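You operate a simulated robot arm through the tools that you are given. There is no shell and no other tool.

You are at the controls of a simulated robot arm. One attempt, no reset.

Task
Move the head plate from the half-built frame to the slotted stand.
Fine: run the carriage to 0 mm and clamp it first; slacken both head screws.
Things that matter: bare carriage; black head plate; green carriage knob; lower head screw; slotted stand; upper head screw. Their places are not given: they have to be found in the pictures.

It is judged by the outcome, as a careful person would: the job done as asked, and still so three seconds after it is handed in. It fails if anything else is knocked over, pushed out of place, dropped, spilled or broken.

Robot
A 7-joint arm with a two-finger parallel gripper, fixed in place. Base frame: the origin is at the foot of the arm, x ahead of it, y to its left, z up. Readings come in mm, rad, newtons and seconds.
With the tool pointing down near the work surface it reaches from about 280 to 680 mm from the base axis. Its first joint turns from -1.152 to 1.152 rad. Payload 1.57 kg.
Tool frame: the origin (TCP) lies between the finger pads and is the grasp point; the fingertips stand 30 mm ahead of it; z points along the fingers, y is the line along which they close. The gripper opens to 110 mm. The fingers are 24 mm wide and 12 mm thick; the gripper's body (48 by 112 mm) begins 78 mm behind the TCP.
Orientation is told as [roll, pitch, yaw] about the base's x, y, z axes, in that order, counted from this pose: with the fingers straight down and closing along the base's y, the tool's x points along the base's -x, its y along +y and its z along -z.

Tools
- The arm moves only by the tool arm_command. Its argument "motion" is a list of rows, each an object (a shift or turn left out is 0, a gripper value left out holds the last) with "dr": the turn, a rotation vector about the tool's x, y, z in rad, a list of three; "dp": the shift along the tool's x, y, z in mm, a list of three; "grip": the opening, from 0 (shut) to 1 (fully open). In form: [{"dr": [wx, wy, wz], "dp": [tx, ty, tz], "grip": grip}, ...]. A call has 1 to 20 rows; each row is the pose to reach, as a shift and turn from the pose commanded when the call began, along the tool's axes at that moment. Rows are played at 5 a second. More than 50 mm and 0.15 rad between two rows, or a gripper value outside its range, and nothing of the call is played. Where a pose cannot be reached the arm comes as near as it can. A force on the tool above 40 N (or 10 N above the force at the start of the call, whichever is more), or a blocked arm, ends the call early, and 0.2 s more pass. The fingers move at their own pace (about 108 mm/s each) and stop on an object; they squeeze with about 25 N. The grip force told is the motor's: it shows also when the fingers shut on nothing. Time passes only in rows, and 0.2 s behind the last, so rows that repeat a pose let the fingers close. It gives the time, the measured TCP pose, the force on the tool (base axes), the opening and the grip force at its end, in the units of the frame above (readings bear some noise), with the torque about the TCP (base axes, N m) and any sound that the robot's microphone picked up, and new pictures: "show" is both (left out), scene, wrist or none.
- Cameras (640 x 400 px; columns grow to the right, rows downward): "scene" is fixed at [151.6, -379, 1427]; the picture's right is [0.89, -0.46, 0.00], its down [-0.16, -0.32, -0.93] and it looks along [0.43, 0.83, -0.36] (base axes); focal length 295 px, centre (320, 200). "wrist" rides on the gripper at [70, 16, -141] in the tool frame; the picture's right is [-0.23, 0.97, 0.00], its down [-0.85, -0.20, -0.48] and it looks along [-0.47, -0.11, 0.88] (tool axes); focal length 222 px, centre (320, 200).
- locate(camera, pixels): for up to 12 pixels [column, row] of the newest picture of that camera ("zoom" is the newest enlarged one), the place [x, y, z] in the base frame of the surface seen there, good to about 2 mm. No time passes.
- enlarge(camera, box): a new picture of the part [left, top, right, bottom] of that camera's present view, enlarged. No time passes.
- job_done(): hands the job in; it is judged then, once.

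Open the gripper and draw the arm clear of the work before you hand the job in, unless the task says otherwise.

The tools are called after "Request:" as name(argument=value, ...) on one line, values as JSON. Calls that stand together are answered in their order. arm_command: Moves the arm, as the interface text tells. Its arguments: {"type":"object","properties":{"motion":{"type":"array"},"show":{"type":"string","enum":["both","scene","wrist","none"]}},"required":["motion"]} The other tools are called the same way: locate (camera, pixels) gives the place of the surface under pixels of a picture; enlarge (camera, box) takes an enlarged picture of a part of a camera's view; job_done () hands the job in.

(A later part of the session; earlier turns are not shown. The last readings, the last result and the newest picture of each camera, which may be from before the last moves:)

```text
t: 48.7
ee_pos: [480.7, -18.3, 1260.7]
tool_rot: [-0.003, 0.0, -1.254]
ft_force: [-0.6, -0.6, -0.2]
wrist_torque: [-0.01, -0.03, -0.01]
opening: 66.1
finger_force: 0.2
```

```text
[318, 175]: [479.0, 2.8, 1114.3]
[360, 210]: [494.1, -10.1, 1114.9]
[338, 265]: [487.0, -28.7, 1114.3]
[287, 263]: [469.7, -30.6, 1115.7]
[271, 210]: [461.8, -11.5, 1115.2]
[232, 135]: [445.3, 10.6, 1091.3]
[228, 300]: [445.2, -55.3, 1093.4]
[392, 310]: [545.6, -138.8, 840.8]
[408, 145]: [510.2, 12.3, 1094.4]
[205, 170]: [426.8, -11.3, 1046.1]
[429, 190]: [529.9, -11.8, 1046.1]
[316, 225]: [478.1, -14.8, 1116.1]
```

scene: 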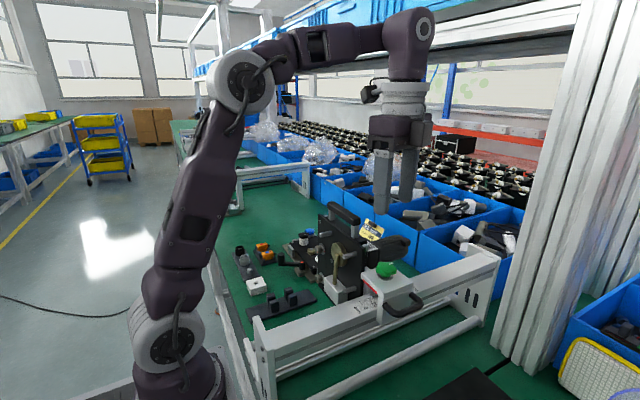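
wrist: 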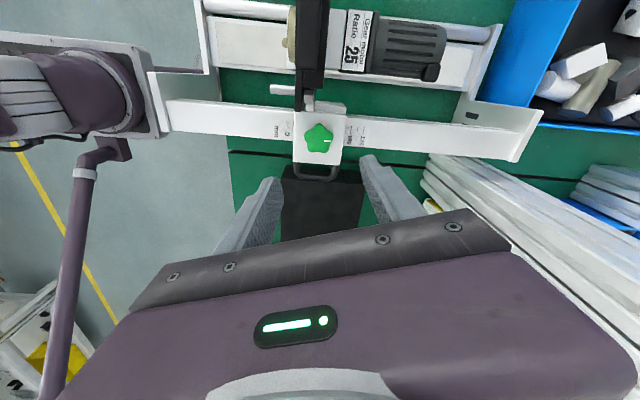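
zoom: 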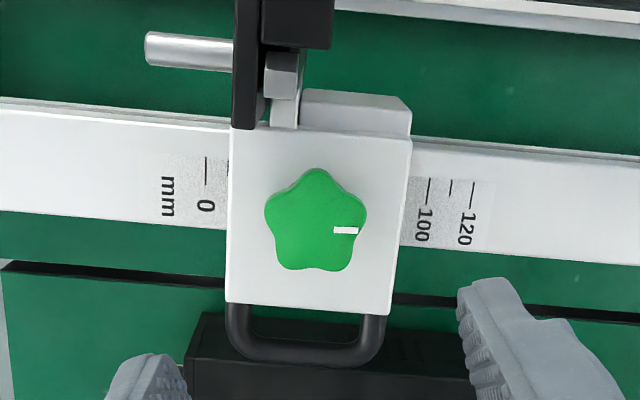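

I descend and grip the knob again at (478.5,-16.5).

Request:
arm_command(motion=[{"dp": [2.4, -1.4, 40], "grip": 0.6}, {"dp": [2.4, -1.4, 80], "grip": 0.6}, {"dp": [2.4, -1.4, 110], "grip": 0.6}, {"dp": [2.4, -1.4, 125], "grip": 0.6}, {"dp": [2.4, -1.4, 132], "grip": 0.6}, {"dp": [2.4, -1.4, 132], "grip": 0.6}, {"dp": [2.4, -1.4, 132], "grip": 0}, {"dp": [2.4, -1.4, 132], "grip": 0}, {"dp": [2.4, -1.4, 132], "grip": 0}, {"dp": [2.4, -1.4, 132], "grip": 0}], show="wrist")

```text
t: 50.9
ee_pos: [479.3, -14.3, 1131.7]
tool_rot: [-0.001, -0.001, -1.256]
ft_force: [-4.3, -3.9, -2.4]
wrist_torque: [-0.04, 0.17, -0.02]
opening: 36.2
finger_force: 42.7
```

wrist: 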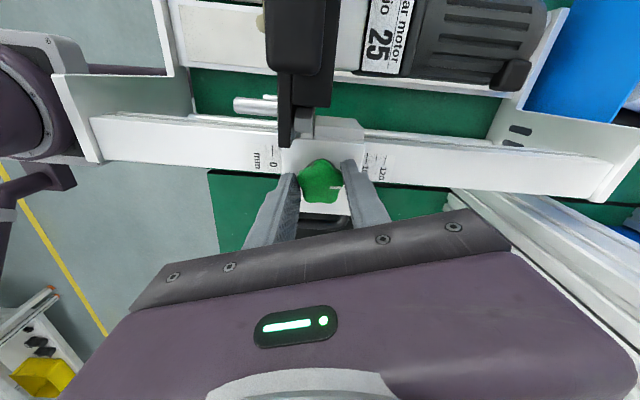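

Gripped with little force. I now pull slowly 4 mm toward -x.

Request:
arm_command(motion=[{"dp": [0.31, -0.95, 0], "grip": 0}, {"dp": [0.62, -1.9, 0], "grip": 0}, {"dp": [0.93, -2.85, 0], "grip": 0}, {"dp": [1.24, -3.8, 0], "grip": 0}, {"dp": [1.24, -3.8, 0], "grip": 0}], show="none")

Request:
arm_command(motion=[{"dp": [0.31, -0.95, 0], "grip": 0}, {"dp": [0.62, -1.9, 0], "grip": 0}, {"dp": [0.62, -1.9, 0], "grip": 0}], show="scene")

Request:
enlarge(camera="scene", box=[340, 275, 404, 315])

```text
t: 52.1
ee_pos: [475.0, -13.0, 1132.6]
tool_rot: [0.001, 0.001, -1.255]
ft_force: [3.5, 6.4, 8.6]
wrist_torque: [-0.12, -0.25, 0.0]
opening: 35.8
finger_force: 43.1
```

```text
t: 52.9
ee_pos: [473.2, -13.3, 1131.7]
tool_rot: [0.005, 0.001, -1.255]
ft_force: [23.7, 13.0, 8.7]
wrist_torque: [0.61, -0.56, 0.04]
opening: 35.9
finger_force: 42.7
```

scene: 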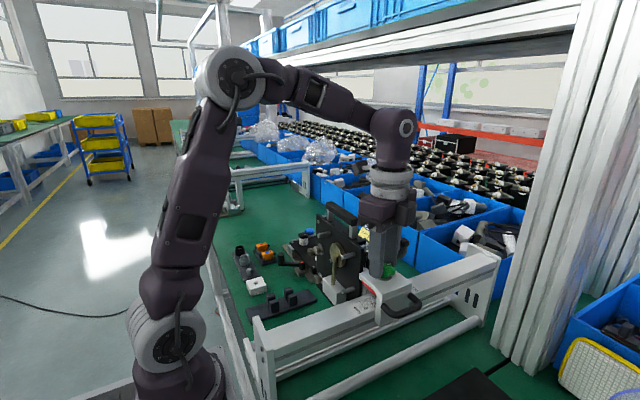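

```text
10.00 times, centred on (372, 295) of scene
```

zoom: 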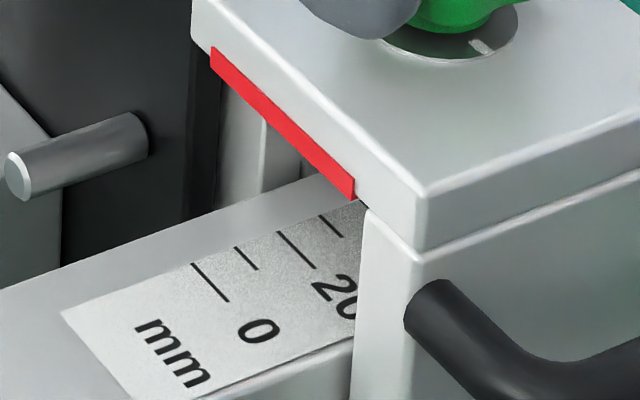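

The carriage stops at exactly the same place again (force jumps 3→24 N), so it is a hard end stop, though the strip seems about 9–10 mm from the "0" tick. To understand the scale offset, I measure the full travel by sliding the carriage back to +x.

Request:
arm_command(motion=[{"dp": [-1.6, 4.75, 0], "grip": 0}, {"dp": [-3.1, 9.5, 0], "grip": 0}, {"dp": [-4.7, 14.3, 0], "grip": 0}, {"dp": [-6.2, 19.0, 0], "grip": 0}, {"dp": [-7.8, 23.8, 0], "grip": 0}, {"dp": [-9.3, 28.5, 0], "grip": 0}, {"dp": [-10.9, 33.3, 0], "grip": 0}, {"dp": [-12.4, 38.0, 0], "grip": 0}, {"dp": [-14.0, 42.8, 0], "grip": 0}, {"dp": [-15.6, 47.5, 0], "grip": 0}, {"dp": [-17.1, 52.3, 0], "grip": 0}, {"dp": [-18.7, 57.0, 0], "grip": 0}, {"dp": [-20.2, 61.8, 0], "grip": 0}, {"dp": [-21.8, 66.5, 0], "grip": 0}, {"dp": [-21.8, 66.5, 0], "grip": 0}])

```text
t: 56.1
ee_pos: [543.3, -13.4, 1131.1]
tool_rot: [0.002, 0.002, -1.256]
ft_force: [-3.0, 14.3, 6.6]
wrist_torque: [0.3, 0.06, 0.0]
opening: 35.8
finger_force: 42.4
```

scene: 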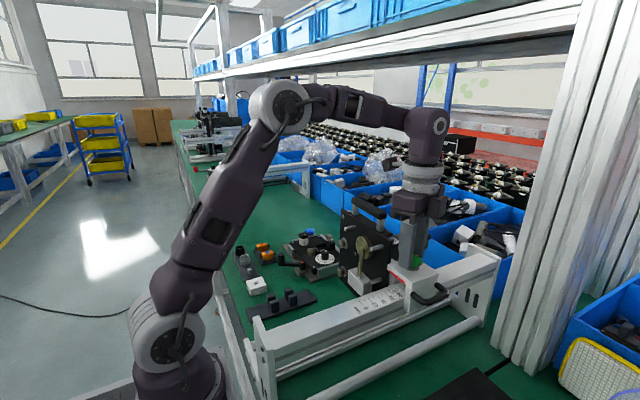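
wrist: 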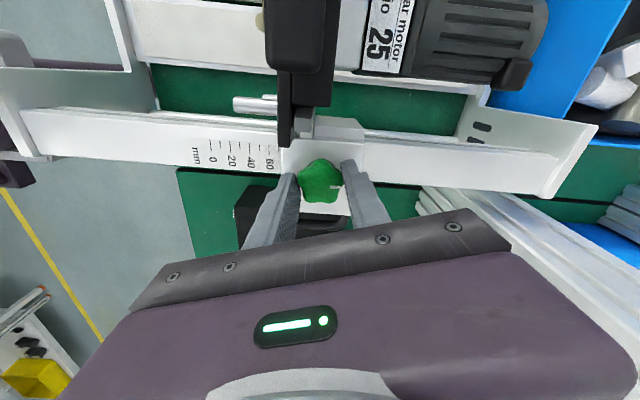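

The carriage slides smoothly. Before going further I check how far the motor's end is from the blue bins.

Request:
locate(camera="wrist", pixels=[[525, 95], [570, 60], [600, 30], [610, 100], [535, 15], [512, 75], [545, 150], [580, 130], [490, 105], [555, 110]])

Request:
enlarge(camera="scene", box=[380, 200, 510, 290])

```text
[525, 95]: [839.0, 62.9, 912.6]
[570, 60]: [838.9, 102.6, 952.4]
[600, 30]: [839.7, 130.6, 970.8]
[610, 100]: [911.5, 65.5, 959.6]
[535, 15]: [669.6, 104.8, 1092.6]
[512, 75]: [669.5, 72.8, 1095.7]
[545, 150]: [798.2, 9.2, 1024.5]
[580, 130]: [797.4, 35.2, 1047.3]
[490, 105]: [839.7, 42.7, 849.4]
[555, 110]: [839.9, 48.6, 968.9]
```

```text
4.44 times, centred on (445, 245) of scene
```

zoom: 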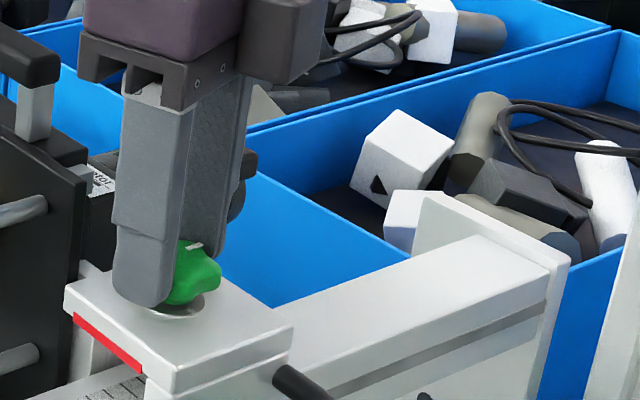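

Bins start at x≈839, far from the motor end (≈675). I continue up to 55 mm further to find the other stop.

Request:
arm_command(motion=[{"dp": [-1.6, 4.75, 0], "grip": 0}, {"dp": [-3.1, 9.5, 0], "grip": 0}, {"dp": [-4.7, 14.3, 0], "grip": 0}, {"dp": [-6.2, 19.0, 0], "grip": 0}, {"dp": [-7.8, 23.8, 0], "grip": 0}, {"dp": [-9.3, 28.5, 0], "grip": 0}, {"dp": [-10.9, 33.3, 0], "grip": 0}, {"dp": [-12.4, 38.0, 0], "grip": 0}, {"dp": [-14.0, 42.8, 0], "grip": 0}, {"dp": [-15.6, 47.5, 0], "grip": 0}, {"dp": [-17.1, 52.3, 0], "grip": 0}, {"dp": [-17.1, 52.3, 0], "grip": 0}])

```text
t: 58.7
ee_pos: [594.0, -14.0, 1132.2]
tool_rot: [-0.008, 0.001, -1.256]
ft_force: [-26.6, 8.3, 4.5]
wrist_torque: [-0.1, 0.64, -0.05]
opening: 35.8
finger_force: 42.4
```

scene: 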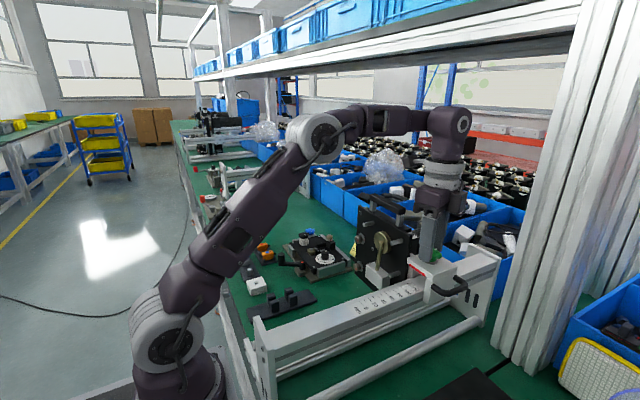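
wrist: 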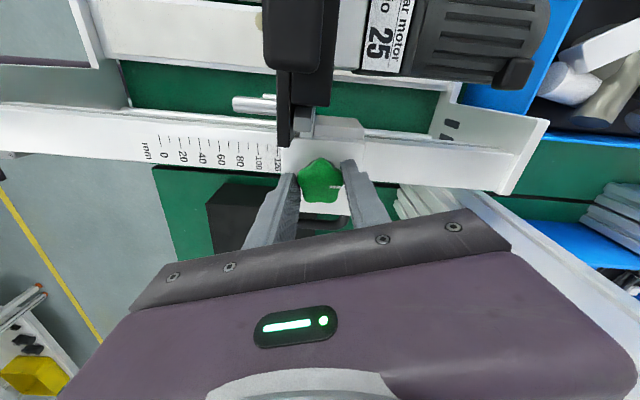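

It meets another stop here (TCP x≈594), i.e. total travel ≈120 mm, the same as the scale's range. I check the pointer reading at this end.

Request:
enlarge(camera="scene", box=[370, 255, 450, 305])

Request:
locate(camera="zoom", pixels=[[100, 300], [320, 200], [400, 100], [350, 150], [330, 90], [380, 130]])

```text
8.00 times, centred on (410, 280) of scene
```

zoom: 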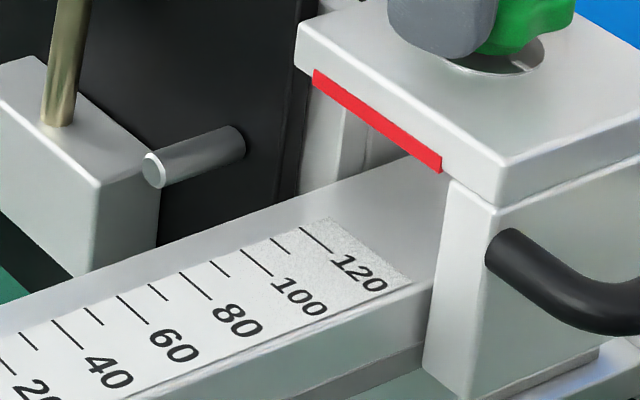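

```text
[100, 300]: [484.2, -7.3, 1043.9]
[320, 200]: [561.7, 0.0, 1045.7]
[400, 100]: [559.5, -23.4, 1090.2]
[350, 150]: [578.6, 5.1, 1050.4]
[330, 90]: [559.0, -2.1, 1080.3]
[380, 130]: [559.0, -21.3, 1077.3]
```

The strip reads ~10 at the lower stop and ~130 at the upper, with exactly 120 mm travel, so the lower end stop is the carriage's true 0 mm (nothing lower is reachable). I run the carriage back to that stop.

Request:
arm_command(motion=[{"dp": [1.8, -5.9, 0], "grip": 0}, {"dp": [3.7, -11.8, 0], "grip": 0}, {"dp": [5.5, -17.8, 0], "grip": 0}, {"dp": [7.3, -23.7, 0], "grip": 0}, {"dp": [9.2, -29.6, 0], "grip": 0}, {"dp": [11.0, -35.5, 0], "grip": 0}, {"dp": [12.8, -41.4, 0], "grip": 0}, {"dp": [14.7, -47.4, 0], "grip": 0}, {"dp": [16.5, -53.3, 0], "grip": 0}, {"dp": [18.4, -59.2, 0], "grip": 0}, {"dp": [20.2, -65.1, 0], "grip": 0}, {"dp": [22.0, -71.0, 0], "grip": 0}, {"dp": [23.9, -77.0, 0], "grip": 0}, {"dp": [25.7, -82.9, 0], "grip": 0}, {"dp": [27.5, -88.8, 0], "grip": 0}, {"dp": [29.4, -94.7, 0], "grip": 0}, {"dp": [31.2, -100.6, 0], "grip": 0}, {"dp": [33.0, -106.6, 0], "grip": 0}, {"dp": [34.2, -110.4, 0], "grip": 0}, {"dp": [34.2, -110.4, 0], "grip": 0}], show="scene")

```text
t: 62.9
ee_pos: [481.2, -15.6, 1131.7]
tool_rot: [0.0, 0.003, -1.255]
ft_force: [2.9, 30.0, 5.4]
wrist_torque: [0.36, -0.21, 0.01]
opening: 36.0
finger_force: 42.9
```

scene: 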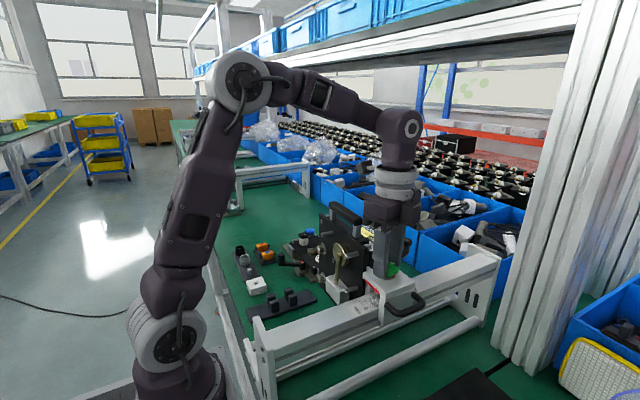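

The y-force of 30 N shows my y trim went the wrong way; I undo it (+2.8 mm in y) and finish the last ~6.5 mm toward the stop.

Request:
arm_command(motion=[{"dp": [2.66, 0.87, 0], "grip": 0}, {"dp": [3.3, -1.2, 0], "grip": 0}, {"dp": [4.0, -3.2, 0], "grip": 0}, {"dp": [4.7, -5.3, 0], "grip": 0}, {"dp": [4.7, -5.3, 0], "grip": 0}], show="scene")

Request:
enlarge(camera="scene", box=[340, 275, 404, 315])

```text
t: 64.1
ee_pos: [473.9, -14.8, 1131.4]
tool_rot: [-0.002, -0.001, -1.256]
ft_force: [1.5, -6.8, 2.8]
wrist_torque: [-0.2, -0.11, 0.02]
opening: 36.1
finger_force: 42.7
```

scene: 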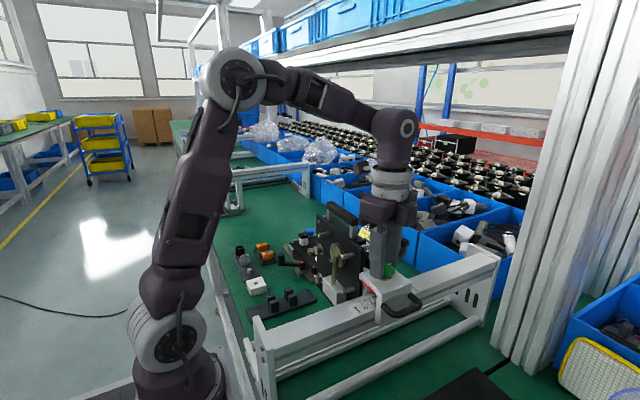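

```text
10.00 times, centred on (372, 295) of scene
```

zoom: 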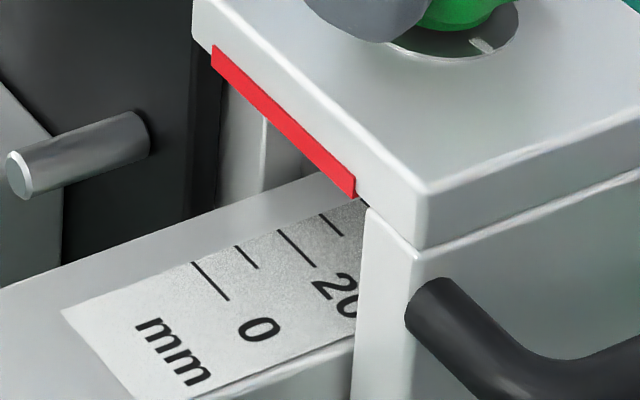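

The pointer is at the same stop location. I press 1 mm further to keep light contact and turn the knob clockwise 0.75 rad as a first half of clamping.

Request:
arm_command(motion=[{"dp": [0.31, -0.95, 0], "grip": 0}, {"dp": [0.31, -0.95, 0], "dr": [0, 0, 0.1], "grip": 0}, {"dp": [0.31, -0.95, 0], "dr": [0, 0, 0.2], "grip": 0}, {"dp": [0.31, -0.95, 0], "dr": [0, 0, 0.3], "grip": 0}, {"dp": [0.31, -0.95, 0], "dr": [0, 0, 0.4], "grip": 0}, {"dp": [0.31, -0.95, 0], "dr": [0, 0, 0.5], "grip": 0}, {"dp": [0.31, -0.95, 0], "dr": [0, 0, 0.6], "grip": 0}, {"dp": [0.31, -0.95, 0], "dr": [0, 0, 0.7], "grip": 0}, {"dp": [0.31, -0.95, 0], "dr": [0, 0, 0.75], "grip": 0}, {"dp": [0.31, -0.95, 0], "dr": [0, 0, 0.75], "grip": 0}])

```text
t: 66.2
ee_pos: [476.2, -14.3, 1130.7]
tool_rot: [0.002, -0.005, -2.008]
ft_force: [9.3, -5.5, -12.3]
wrist_torque: [0.12, -0.32, 0.03]
opening: 35.8
finger_force: 42.6
stopped in row 10: the force on the tool passed its limit at 40 N (the readings are from after the stop); the commanded pose is now the measured one
```

scene: 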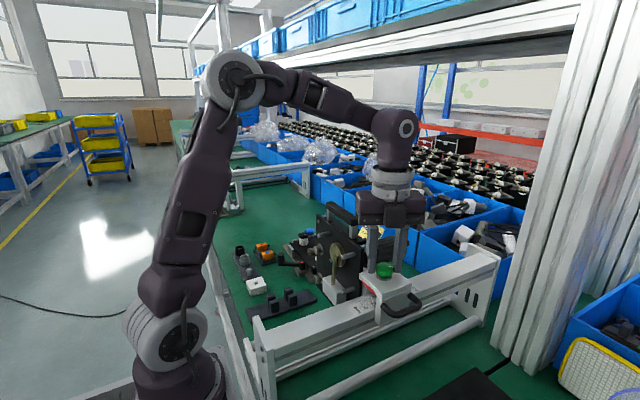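
wrist: 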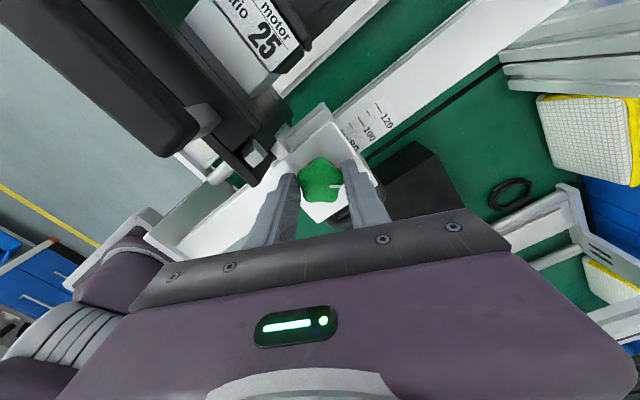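

The knob turned 0.75 rad clockwise (mark moved with it) but a force peak stopped the row. I check the pointer before continuing.

Request:
enlarge(camera="scene", box=[340, 275, 404, 315])

Request:
enlarge(camera="wrist", box=[270, 130, 390, 215])

```text
10.00 times, centred on (372, 295) of scene
```

zoom: 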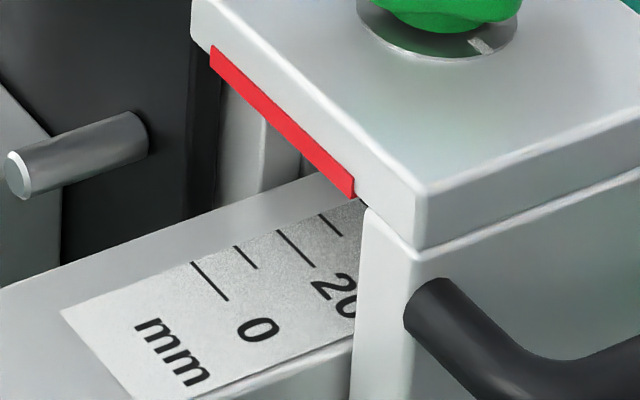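

```text
4.71 times, centred on (330, 172) of wrist
```

zoom: 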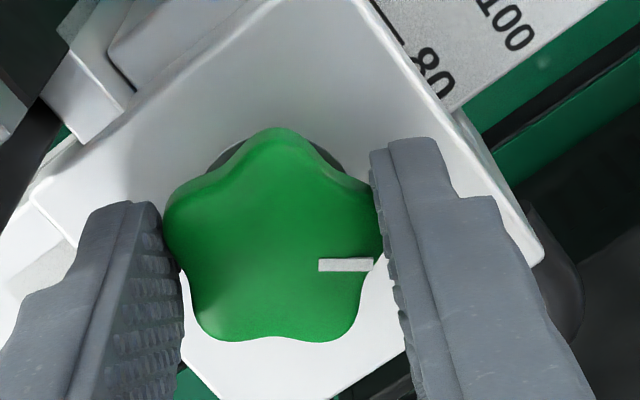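

The pointer stays at the stop, and there is a reference mark on the washer under the knob toward -y (aligned originally = clamped). I continue clockwise, 0.45 rad, then the rest.

Request:
arm_command(motion=[{"dr": [0, 0, 0.08], "grip": 0}, {"dr": [0, 0, 0.16], "grip": 0}, {"dr": [0, 0, 0.24], "grip": 0}, {"dr": [0, 0, 0.32], "grip": 0}, {"dr": [0, 0, 0.4], "grip": 0}, {"dr": [0, 0, 0.45], "grip": 0}, {"dr": [0, 0, 0.45], "grip": 0}], show="wrist")

```text
t: 67.3
ee_pos: [475.8, -14.8, 1129.7]
tool_rot: [0.005, -0.002, -2.337]
ft_force: [10.1, -4.4, -12.6]
wrist_torque: [-0.14, -0.17, 0.06]
opening: 35.6
finger_force: 42.7
stopped in row 5: the force on the tool passed its limit at 40 N (the readings are from after the stop); the commanded pose is now the measured one
```

wrist: 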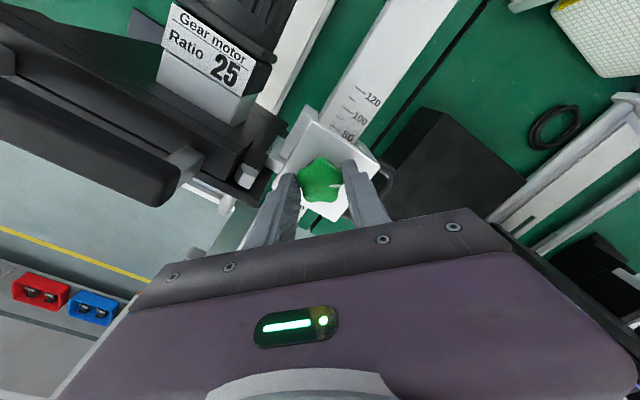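

The vertical force suggests the knob descends on its thread as it tightens, so I follow it down slightly while turning the remaining angle in small steps.

Request:
arm_command(motion=[{"dp": [0, 0, 0.6], "grip": 0}, {"dp": [0, 0, 0.7], "dr": [0, 0, 0.06], "grip": 0}, {"dp": [0, 0, 0.8], "dr": [0, 0, 0.12], "grip": 0}, {"dp": [0, 0, 0.9], "dr": [0, 0, 0.18], "grip": 0}, {"dp": [0, 0, 1.0], "dr": [0, 0, 0.24], "grip": 0}, {"dp": [0, 0, 1.0], "dr": [0, 0, 0.24], "grip": 0}], show="wrist")

```text
t: 68.7
ee_pos: [475.6, -14.6, 1129.7]
tool_rot: [0.007, 0.0, -2.579]
ft_force: [19.0, -12.0, -3.5]
wrist_torque: [-0.17, -0.36, 0.02]
opening: 35.9
finger_force: 42.6
```

wrist: 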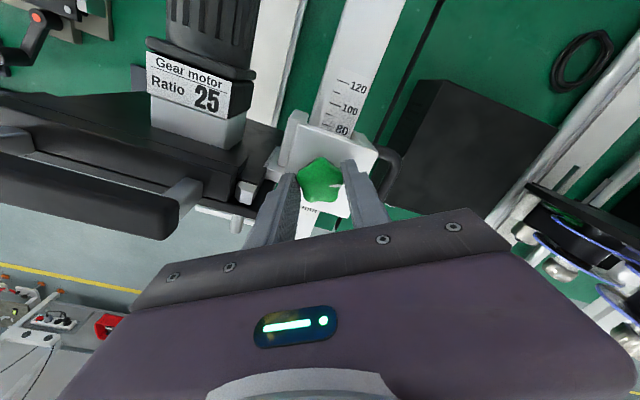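

Turn so far is 1.32 rad back; I relieve the side force slightly and continue about 0.2 rad, watching the torque for tightness.

Request:
arm_command(motion=[{"dp": [0.25, 1.1, 0], "grip": 0}, {"dp": [0.25, 1.1, 0.2], "dr": [0, 0, 0.05], "grip": 0}, {"dp": [0.25, 1.1, 0.3], "dr": [0, 0, 0.1], "grip": 0}, {"dp": [0.25, 1.1, 0.4], "dr": [0, 0, 0.15], "grip": 0}, {"dp": [0.25, 1.1, 0.5], "dr": [0, 0, 0.2], "grip": 0}, {"dp": [0.25, 1.1, 0.5], "dr": [0, 0, 0.2], "grip": 0}])

```text
t: 70.1
ee_pos: [477.0, -15.5, 1129.8]
tool_rot: [0.006, -0.001, -2.777]
ft_force: [9.8, -9.5, -1.6]
wrist_torque: [0.02, -0.53, 0.0]
opening: 36.1
finger_force: 42.1
```

scene: 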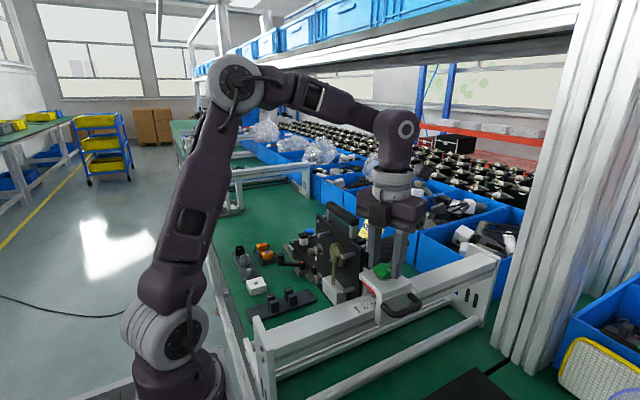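
wrist: 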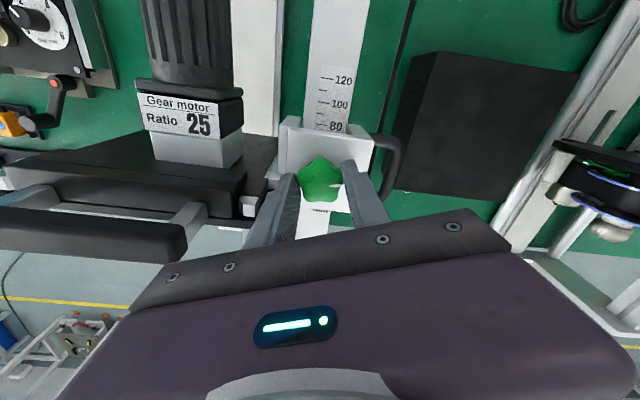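

Torque is still nil. I turn a bit further clockwise (0.25 rad) to feel for the tight end.

Request:
arm_command(motion=[{"dr": [0, 0, 0.05], "grip": 0}, {"dr": [0, 0, 0.1], "grip": 0}, {"dr": [0, 0, 0.15], "grip": 0}, {"dr": [0, 0, 0.2], "grip": 0}, {"dr": [0, 0, 0.25], "grip": 0}, {"dr": [0, 0, 0.25], "grip": 0}], show="wrist")

Request:
enlarge(camera="wrist", box=[270, 130, 390, 215])

```text
t: 71.5
ee_pos: [477.2, -15.0, 1129.6]
tool_rot: [0.006, 0.002, -3.027]
ft_force: [15.6, -19.8, -3.7]
wrist_torque: [-0.36, -0.35, 0.71]
opening: 35.8
finger_force: 43.1
```

wrist: 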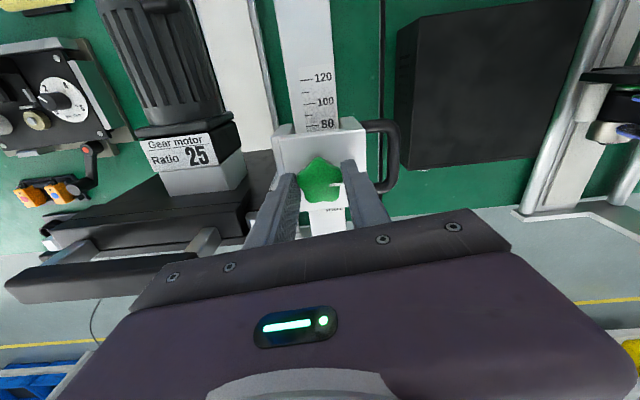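

```text
4.71 times, centred on (330, 172) of wrist
```

zoom: 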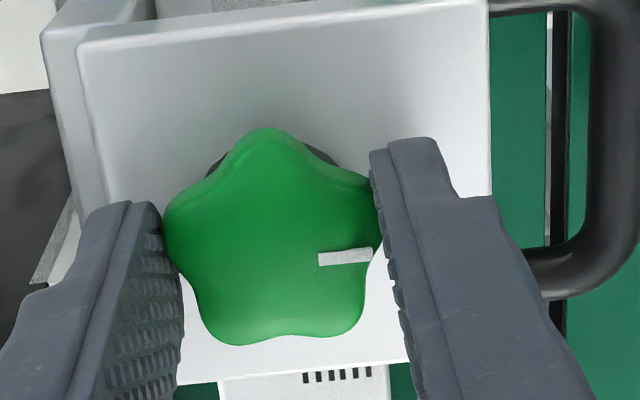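

Torque rose to 0.71 N·m with the mark back toward -y: the knob is tight. I do a gentle pull test of 2.5 mm toward +x to confirm the clamp holds.

Request:
arm_command(motion=[{"dp": [1, 0.1, 0], "grip": 0}, {"dp": [2, 0.2, 0], "grip": 0}, {"dp": [3, 0.3, 0], "grip": 0}, {"dp": [3, 0.3, 0], "grip": 0}], show="scene")

Request:
enlarge(camera="scene", box=[340, 275, 404, 315])

```text
t: 72.5
ee_pos: [477.1, -15.6, 1129.7]
tool_rot: [0.003, -0.004, -3.026]
ft_force: [-9.4, -16.1, 0.3]
wrist_torque: [-0.22, 0.69, 0.17]
opening: 35.9
finger_force: 43.0
```

scene: 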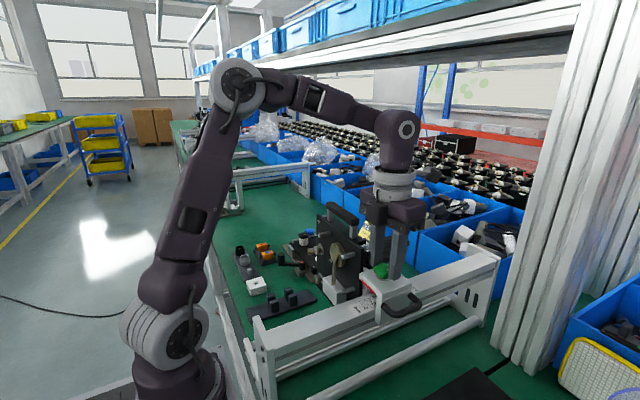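

```text
10.00 times, centred on (372, 295) of scene
```

zoom: 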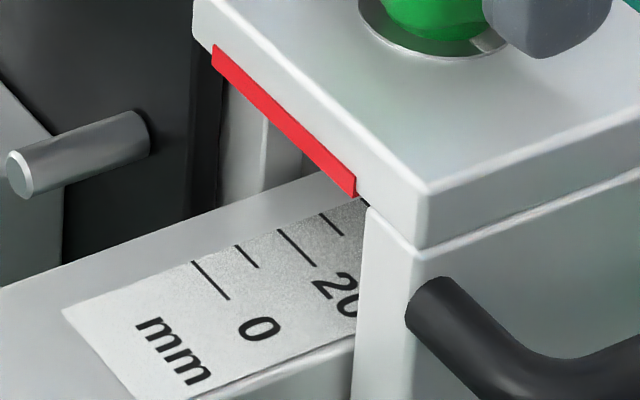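

The pointer has not moved and the tool did not travel; I pull 2 mm more to be sure the clamp resists well above the free-slide force.

Request:
arm_command(motion=[{"dp": [1, 0.1, 0], "grip": 0}, {"dp": [2, 0.2, 0], "grip": 0}, {"dp": [2, 0.2, 0], "grip": 0}], show="scene")

Request:
enlarge(camera="scene", box=[340, 275, 404, 315])

```text
t: 73.3
ee_pos: [480.4, -16.4, 1130.2]
tool_rot: [0.004, -0.005, -3.025]
ft_force: [-26.7, -16.2, -5.8]
wrist_torque: [-0.3, 1.04, 0.01]
opening: 35.9
finger_force: 42.4
```

scene: 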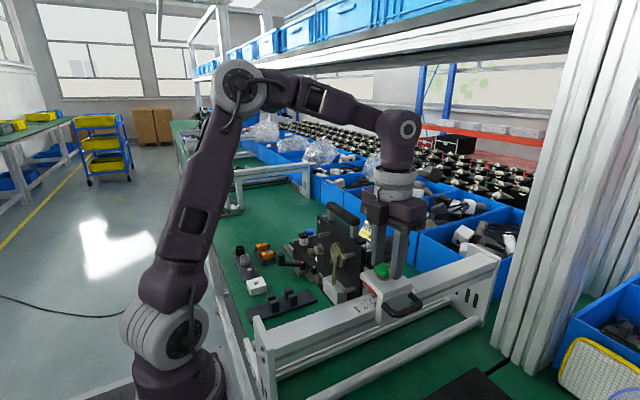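

```text
10.00 times, centred on (372, 295) of scene
```

zoom: 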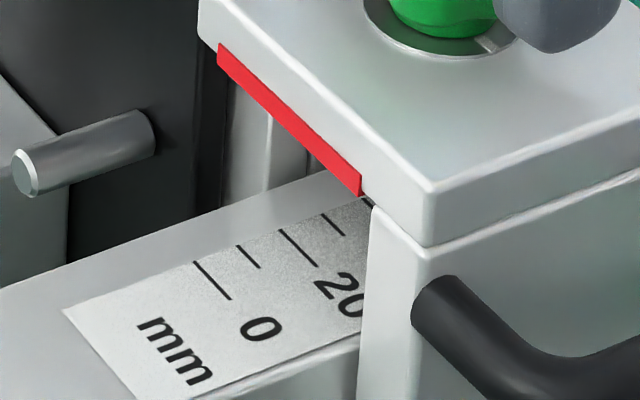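

The clamp slipped ~1.5 mm at 27 N, so it is not tight enough. I loosen 0.35 rad, push back to the stop, and retighten in this grip, then will regrip for a stronger turn.

Request:
arm_command(motion=[{"dp": [0, 1.0, 0], "dr": [0, 0, -0.1], "grip": 0}, {"dp": [0, 1.0, 0], "dr": [0, 0, -0.2], "grip": 0}, {"dp": [0, 1.0, 0], "dr": [0, 0, -0.3], "grip": 0}, {"dp": [0, 1.0, 0], "dr": [0, 0, -0.4], "grip": 0}, {"dp": [-2, 0.8, 0], "dr": [0, 0, -0.4], "grip": 0}, {"dp": [-4, 0.6, 0], "dr": [0, 0, -0.4], "grip": 0}, {"dp": [-6, 0.4, 0], "dr": [0, 0, -0.4], "grip": 0}, {"dp": [-6, 0.4, 0], "dr": [0, 0, -0.4], "grip": 0}], show="scene")

Request:
enlarge(camera="scene", box=[340, 275, 404, 315])

```text
t: 75.1
ee_pos: [477.0, -15.3, 1130.0]
tool_rot: [0.006, 0.007, -2.625]
ft_force: [28.1, 12.6, 2.8]
wrist_torque: [0.44, -0.8, 0.04]
opening: 36.1
finger_force: 42.4
```

scene: 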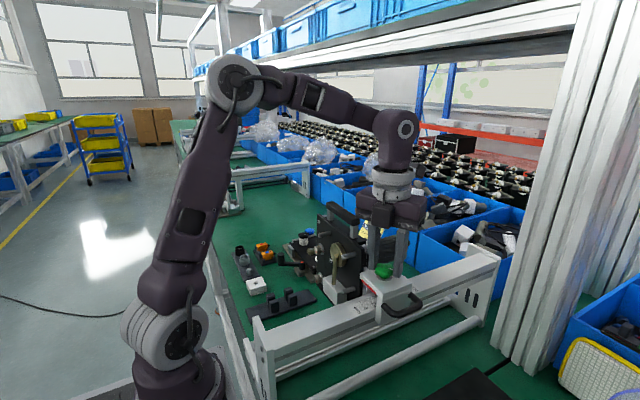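

```text
10.00 times, centred on (372, 295) of scene
```

zoom: 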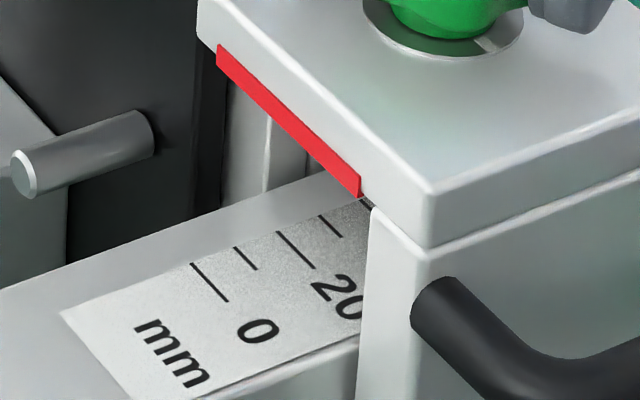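

At this angle the clamp still holds 28 N, with the pointer ~1 mm off the stop. I loosen another 0.6 rad while keeping the push so it slides home.

Request:
arm_command(motion=[{"dp": [0.5, -0.9, 0], "dr": [0, 0, -0.1], "grip": 0}, {"dp": [0.5, -0.9, 0], "dr": [0, 0, -0.2], "grip": 0}, {"dp": [0.5, -0.9, 0], "dr": [0, 0, -0.3], "grip": 0}, {"dp": [0.5, -0.9, 0], "dr": [0, 0, -0.4], "grip": 0}, {"dp": [0.5, -0.9, 0], "dr": [0, 0, -0.5], "grip": 0}, {"dp": [0.5, -0.9, 0], "dr": [0, 0, -0.6], "grip": 0}, {"dp": [0.5, -0.9, 0], "dr": [0, 0, -0.6], "grip": 0}], show="scene")

Request:
enlarge(camera="scene", box=[340, 275, 404, 315])

```text
t: 76.7
ee_pos: [475.3, -14.8, 1128.7]
tool_rot: [0.004, -0.006, -2.025]
ft_force: [7.3, -1.7, 23.6]
wrist_torque: [-0.25, -0.02, -0.01]
opening: 36.0
finger_force: 43.3
```

scene: 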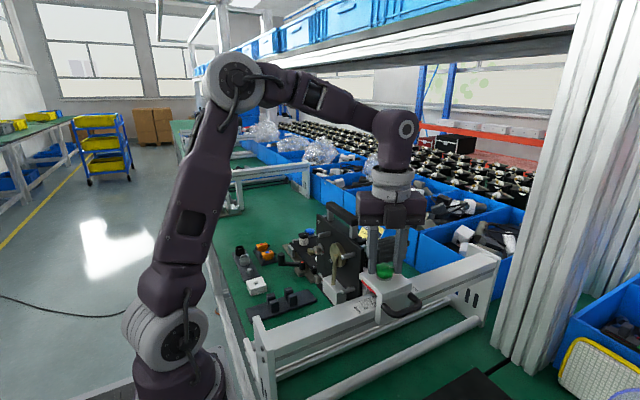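

```text
10.00 times, centred on (372, 295) of scene
```

zoom: 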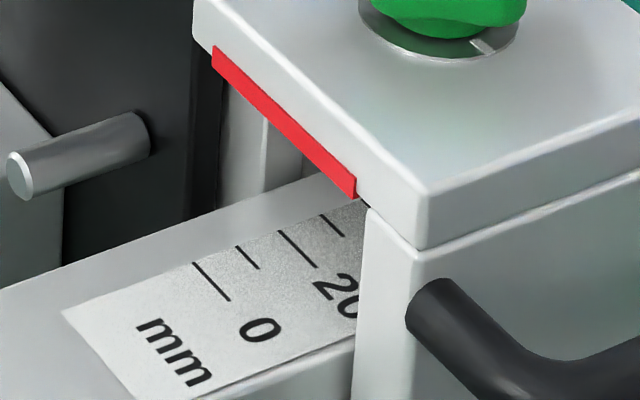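

The carriage is back at the stop. I release, lift, and rotate the gripper +72° so the next grip has plenty of clockwise range for firm tightening.

Request:
arm_command(motion=[{"dp": [0, 0, -1], "grip": 0.6}, {"dp": [0, 0, -1], "grip": 0.6}, {"dp": [0, 0, -15], "grip": 0.6}, {"dp": [0, 0, -40], "grip": 0.6}, {"dp": [0, 0, -60], "grip": 0.6}, {"dp": [0, 0, -60], "dr": [0, 0, -0.14], "grip": 0.6}, {"dp": [0, 0, -60], "dr": [0, 0, -0.28], "grip": 0.6}, {"dp": [0, 0, -60], "dr": [0, 0, -0.42], "grip": 0.6}, {"dp": [0, 0, -60], "dr": [0, 0, -0.56], "grip": 0.6}, {"dp": [0, 0, -60], "dr": [0, 0, -0.7], "grip": 0.6}, {"dp": [0, 0, -60], "dr": [0, 0, -0.84], "grip": 0.6}, {"dp": [0, 0, -60], "dr": [0, 0, -0.98], "grip": 0.6}, {"dp": [0, 0, -60], "dr": [0, 0, -1.12], "grip": 0.6}, {"dp": [0, 0, -60], "dr": [0, 0, -1.257], "grip": 0.6}, {"dp": [0, 0, -60], "dr": [0, 0, -1.257], "grip": 0.6}])

Request:
enlarge(camera="wrist", box=[250, 110, 390, 200])

```text
t: 79.9
ee_pos: [475.2, -14.3, 1189.0]
tool_rot: [0.0, -0.002, -0.769]
ft_force: [-0.1, -0.4, -0.9]
wrist_torque: [-0.04, -0.01, -0.01]
opening: 66.1
finger_force: 0.0
```

scene: 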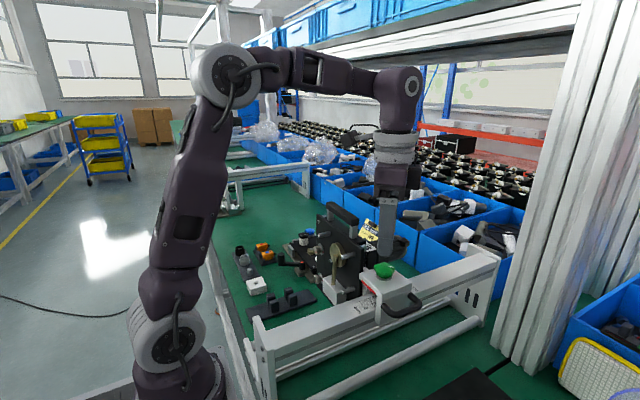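
wrist: 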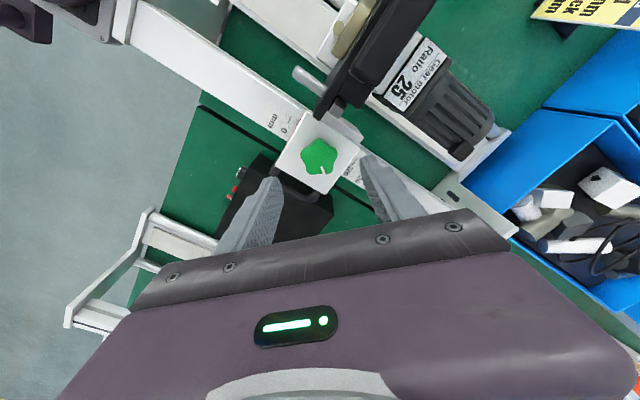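

```text
4.44 times, centred on (320, 155) of wrist
```

zoom: 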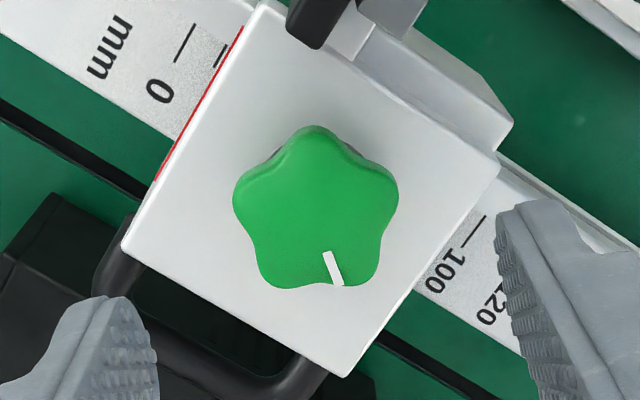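

I locate the knob lobes and mark in this view for the regrip.

Request:
locate(camera="zoom", pixels=[[315, 132], [392, 190], [372, 280], [270, 280], [238, 195], [317, 215], [326, 253], [340, 283], [152, 300], [505, 210], [150, 350], [500, 260]])

```text
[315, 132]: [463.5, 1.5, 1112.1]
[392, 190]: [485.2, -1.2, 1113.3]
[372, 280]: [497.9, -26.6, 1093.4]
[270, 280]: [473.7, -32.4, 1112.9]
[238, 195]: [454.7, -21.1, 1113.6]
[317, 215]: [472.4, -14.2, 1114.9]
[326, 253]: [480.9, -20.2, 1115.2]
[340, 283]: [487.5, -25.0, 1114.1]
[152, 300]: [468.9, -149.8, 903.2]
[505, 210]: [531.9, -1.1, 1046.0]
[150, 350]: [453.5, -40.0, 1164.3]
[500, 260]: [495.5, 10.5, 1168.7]
```

Knob centre ≈(474,-15), lobes at ~51°+72k. I adjust yaw by +0.097, descend 60 mm and grip.

Request:
arm_command(motion=[{"dp": [0, 0, 0], "dr": [0, 0, -0.097], "grip": 0.6}, {"dp": [0, 0, 25], "dr": [0, 0, -0.097], "grip": 0.6}, {"dp": [0, 0, 45], "dr": [0, 0, -0.097], "grip": 0.6}, {"dp": [0, 0, 60], "dr": [0, 0, -0.097], "grip": 0.6}, {"dp": [0, 0, 60], "dr": [0, 0, -0.097], "grip": 0.6}, {"dp": [0, 0, 60], "dr": [0, 0, -0.097], "grip": 0}, {"dp": [0, 0, 60], "dr": [0, 0, -0.097], "grip": 0}, {"dp": [0, 0, 60], "dr": [0, 0, -0.097], "grip": 0}, {"dp": [0, 0, 60], "dr": [0, 0, -0.097], "grip": 0}], show="wrist")

```text
t: 81.9
ee_pos: [475.3, -15.9, 1129.8]
tool_rot: [-0.002, -0.004, -0.673]
ft_force: [-5.6, -7.4, -3.2]
wrist_torque: [-0.03, 0.29, 0.01]
opening: 36.0
finger_force: 43.4
```

wrist: 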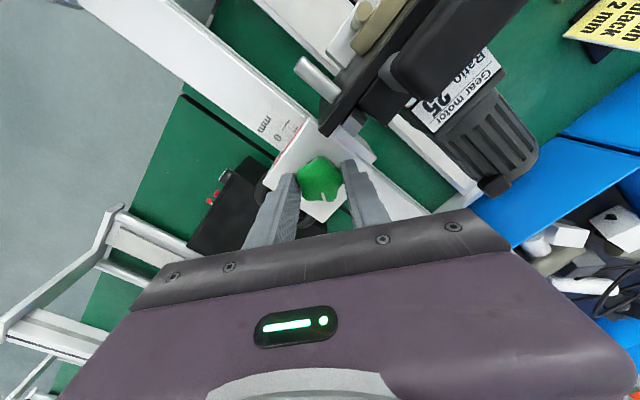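

Gripped well. I press to the stop and turn clockwise about 0.9 rad, following the thread down slightly.

Request:
arm_command(motion=[{"dp": [0.8, -0.6, 0], "grip": 0}, {"dp": [1.4, -1.1, 0], "grip": 0}, {"dp": [1.4, -1.1, 0.1], "dr": [0, 0, 0.1], "grip": 0}, {"dp": [1.4, -1.1, 0.3], "dr": [0, 0, 0.2], "grip": 0}, {"dp": [1.4, -1.1, 0.4], "dr": [0, 0, 0.3], "grip": 0}, {"dp": [1.4, -1.1, 0.6], "dr": [0, 0, 0.4], "grip": 0}, {"dp": [1.4, -1.1, 0.7], "dr": [0, 0, 0.5], "grip": 0}, {"dp": [1.4, -1.1, 0.9], "dr": [0, 0, 0.6], "grip": 0}, {"dp": [1.4, -1.1, 1.0], "dr": [0, 0, 0.7], "grip": 0}, {"dp": [1.4, -1.1, 1.1], "dr": [0, 0, 0.8], "grip": 0}, {"dp": [1.4, -1.1, 1.2], "dr": [0, 0, 0.9], "grip": 0}, {"dp": [1.4, -1.1, 1.2], "dr": [0, 0, 0.9], "grip": 0}], show="scene")

Request:
enlarge(camera="scene", box=[340, 275, 404, 315])

```text
t: 84.5
ee_pos: [474.6, -15.8, 1128.2]
tool_rot: [0.005, -0.003, -1.572]
ft_force: [21.5, -7.8, 2.3]
wrist_torque: [-0.59, -0.4, 0.01]
opening: 35.9
finger_force: 42.7
```

scene: 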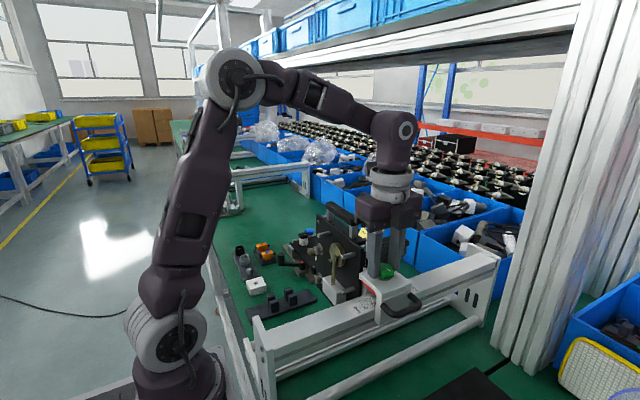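

```text
10.00 times, centred on (372, 295) of scene
```

zoom: 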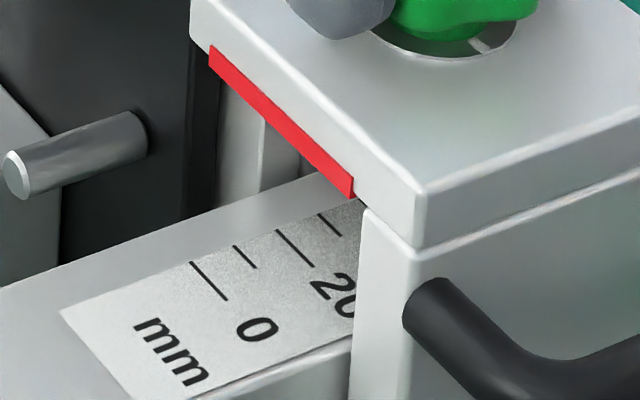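

The pointer sits at the stop. I continue tightening up to 0.4 rad to reach firm torque.

Request:
arm_command(motion=[{"dp": [0.3, 0.3, 0], "dr": [0, 0, 0.06], "grip": 0}, {"dp": [0.3, 0.3, 0], "dr": [0, 0, 0.12], "grip": 0}, {"dp": [0.3, 0.3, 0], "dr": [0, 0, 0.18], "grip": 0}, {"dp": [0.3, 0.3, 0], "dr": [0, 0, 0.24], "grip": 0}, {"dp": [0.3, 0.3, 0], "dr": [0, 0, 0.3], "grip": 0}, {"dp": [0.3, 0.3, 0], "dr": [0, 0, 0.3], "grip": 0}], show="wrist")

Request:
enlarge(camera="wrist", box=[270, 130, 390, 215])

```text
t: 85.9
ee_pos: [476.4, -14.1, 1128.3]
tool_rot: [0.006, -0.003, -1.871]
ft_force: [28.1, 9.6, -4.3]
wrist_torque: [0.48, -0.56, 0.44]
opening: 36.0
finger_force: 42.9
```

wrist: 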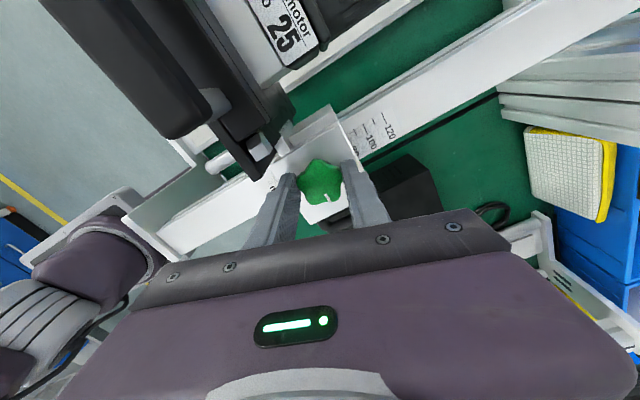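

```text
4.71 times, centred on (330, 172) of wrist
```

zoom: 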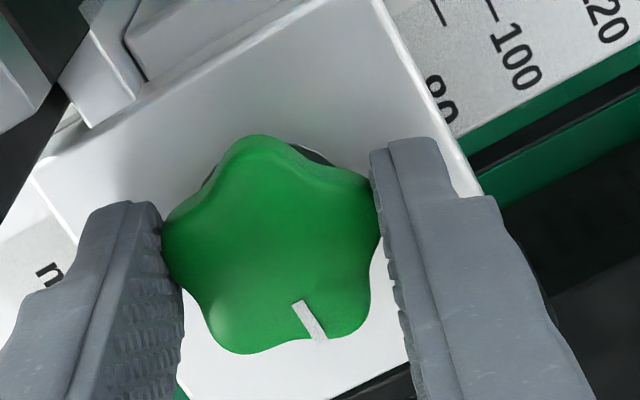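

Torque rose and the knob now slips slightly in the fingers, i.e. it's at its tight end. I locate the mark's direction, then release.

Request:
locate(camera="zoom", pixels=[[300, 303], [320, 338], [255, 140], [365, 185], [350, 325], [225, 345], [170, 230]])

Request:
arm_command(motion=[{"dp": [0, 0.8, 0], "grip": 0}, {"dp": [0, 1.6, 0], "grip": 0}, {"dp": [0, 1.6, 0], "grip": 0.6}, {"dp": [0, 1.6, 0], "grip": 0.6}, {"dp": [0, 1.6, -20], "grip": 0.6}, {"dp": [0, 1.6, -60], "grip": 0.6}, {"dp": [0, 1.6, -100], "grip": 0.6}, {"dp": [0, 1.6, -130], "grip": 0.6}, {"dp": [0, 1.6, -130], "grip": 0.6}])

```text
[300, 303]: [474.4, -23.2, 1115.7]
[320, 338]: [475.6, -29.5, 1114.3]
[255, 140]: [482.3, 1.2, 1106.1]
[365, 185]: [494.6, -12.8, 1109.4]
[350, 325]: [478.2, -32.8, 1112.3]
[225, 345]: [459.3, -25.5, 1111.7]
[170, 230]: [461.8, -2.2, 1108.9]
```

```text
t: 87.9
ee_pos: [476.3, -16.4, 1257.8]
tool_rot: [0.002, -0.002, -1.873]
ft_force: [0.5, -0.6, -0.7]
wrist_torque: [0.01, -0.02, 0.0]
opening: 66.1
finger_force: 0.1
```

scene: 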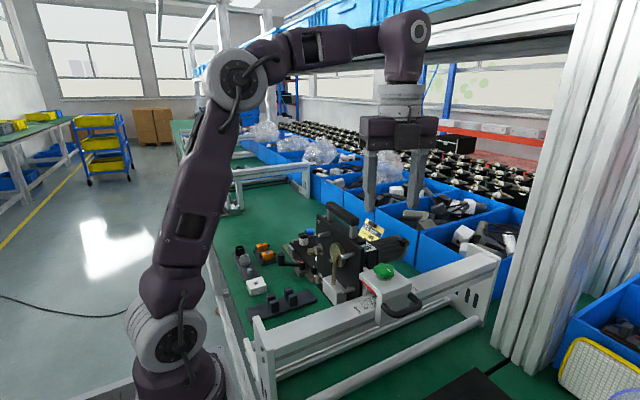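
wrist: 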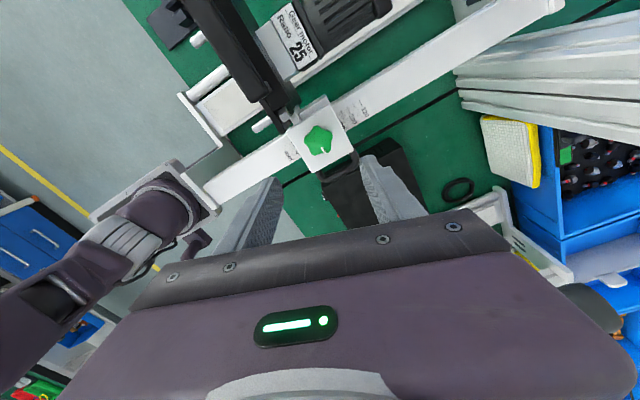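

The mark is back at its original -y direction. I verify the pointer after release and look at the knob in the scene.

Request:
enlarge(camera="scene", box=[340, 265, 404, 305])

Request:
locate(camera="zoom", pixels=[[215, 160], [280, 215], [345, 285], [195, 367], [208, 382]])

```text
10.00 times, centred on (372, 285) of scene
```

zoom: 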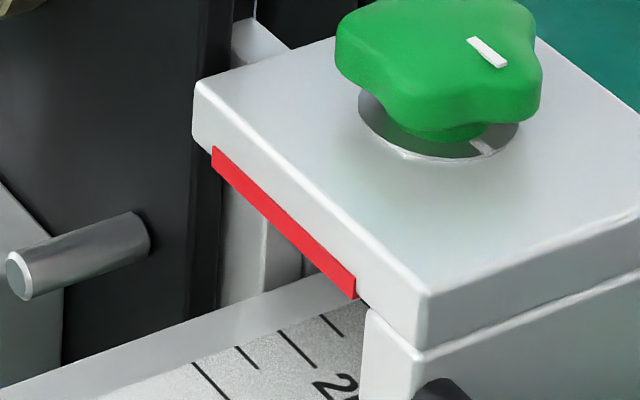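

```text
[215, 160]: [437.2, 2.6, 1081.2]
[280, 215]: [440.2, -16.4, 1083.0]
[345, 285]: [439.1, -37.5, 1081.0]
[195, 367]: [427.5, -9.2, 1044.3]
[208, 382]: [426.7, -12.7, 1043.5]
```

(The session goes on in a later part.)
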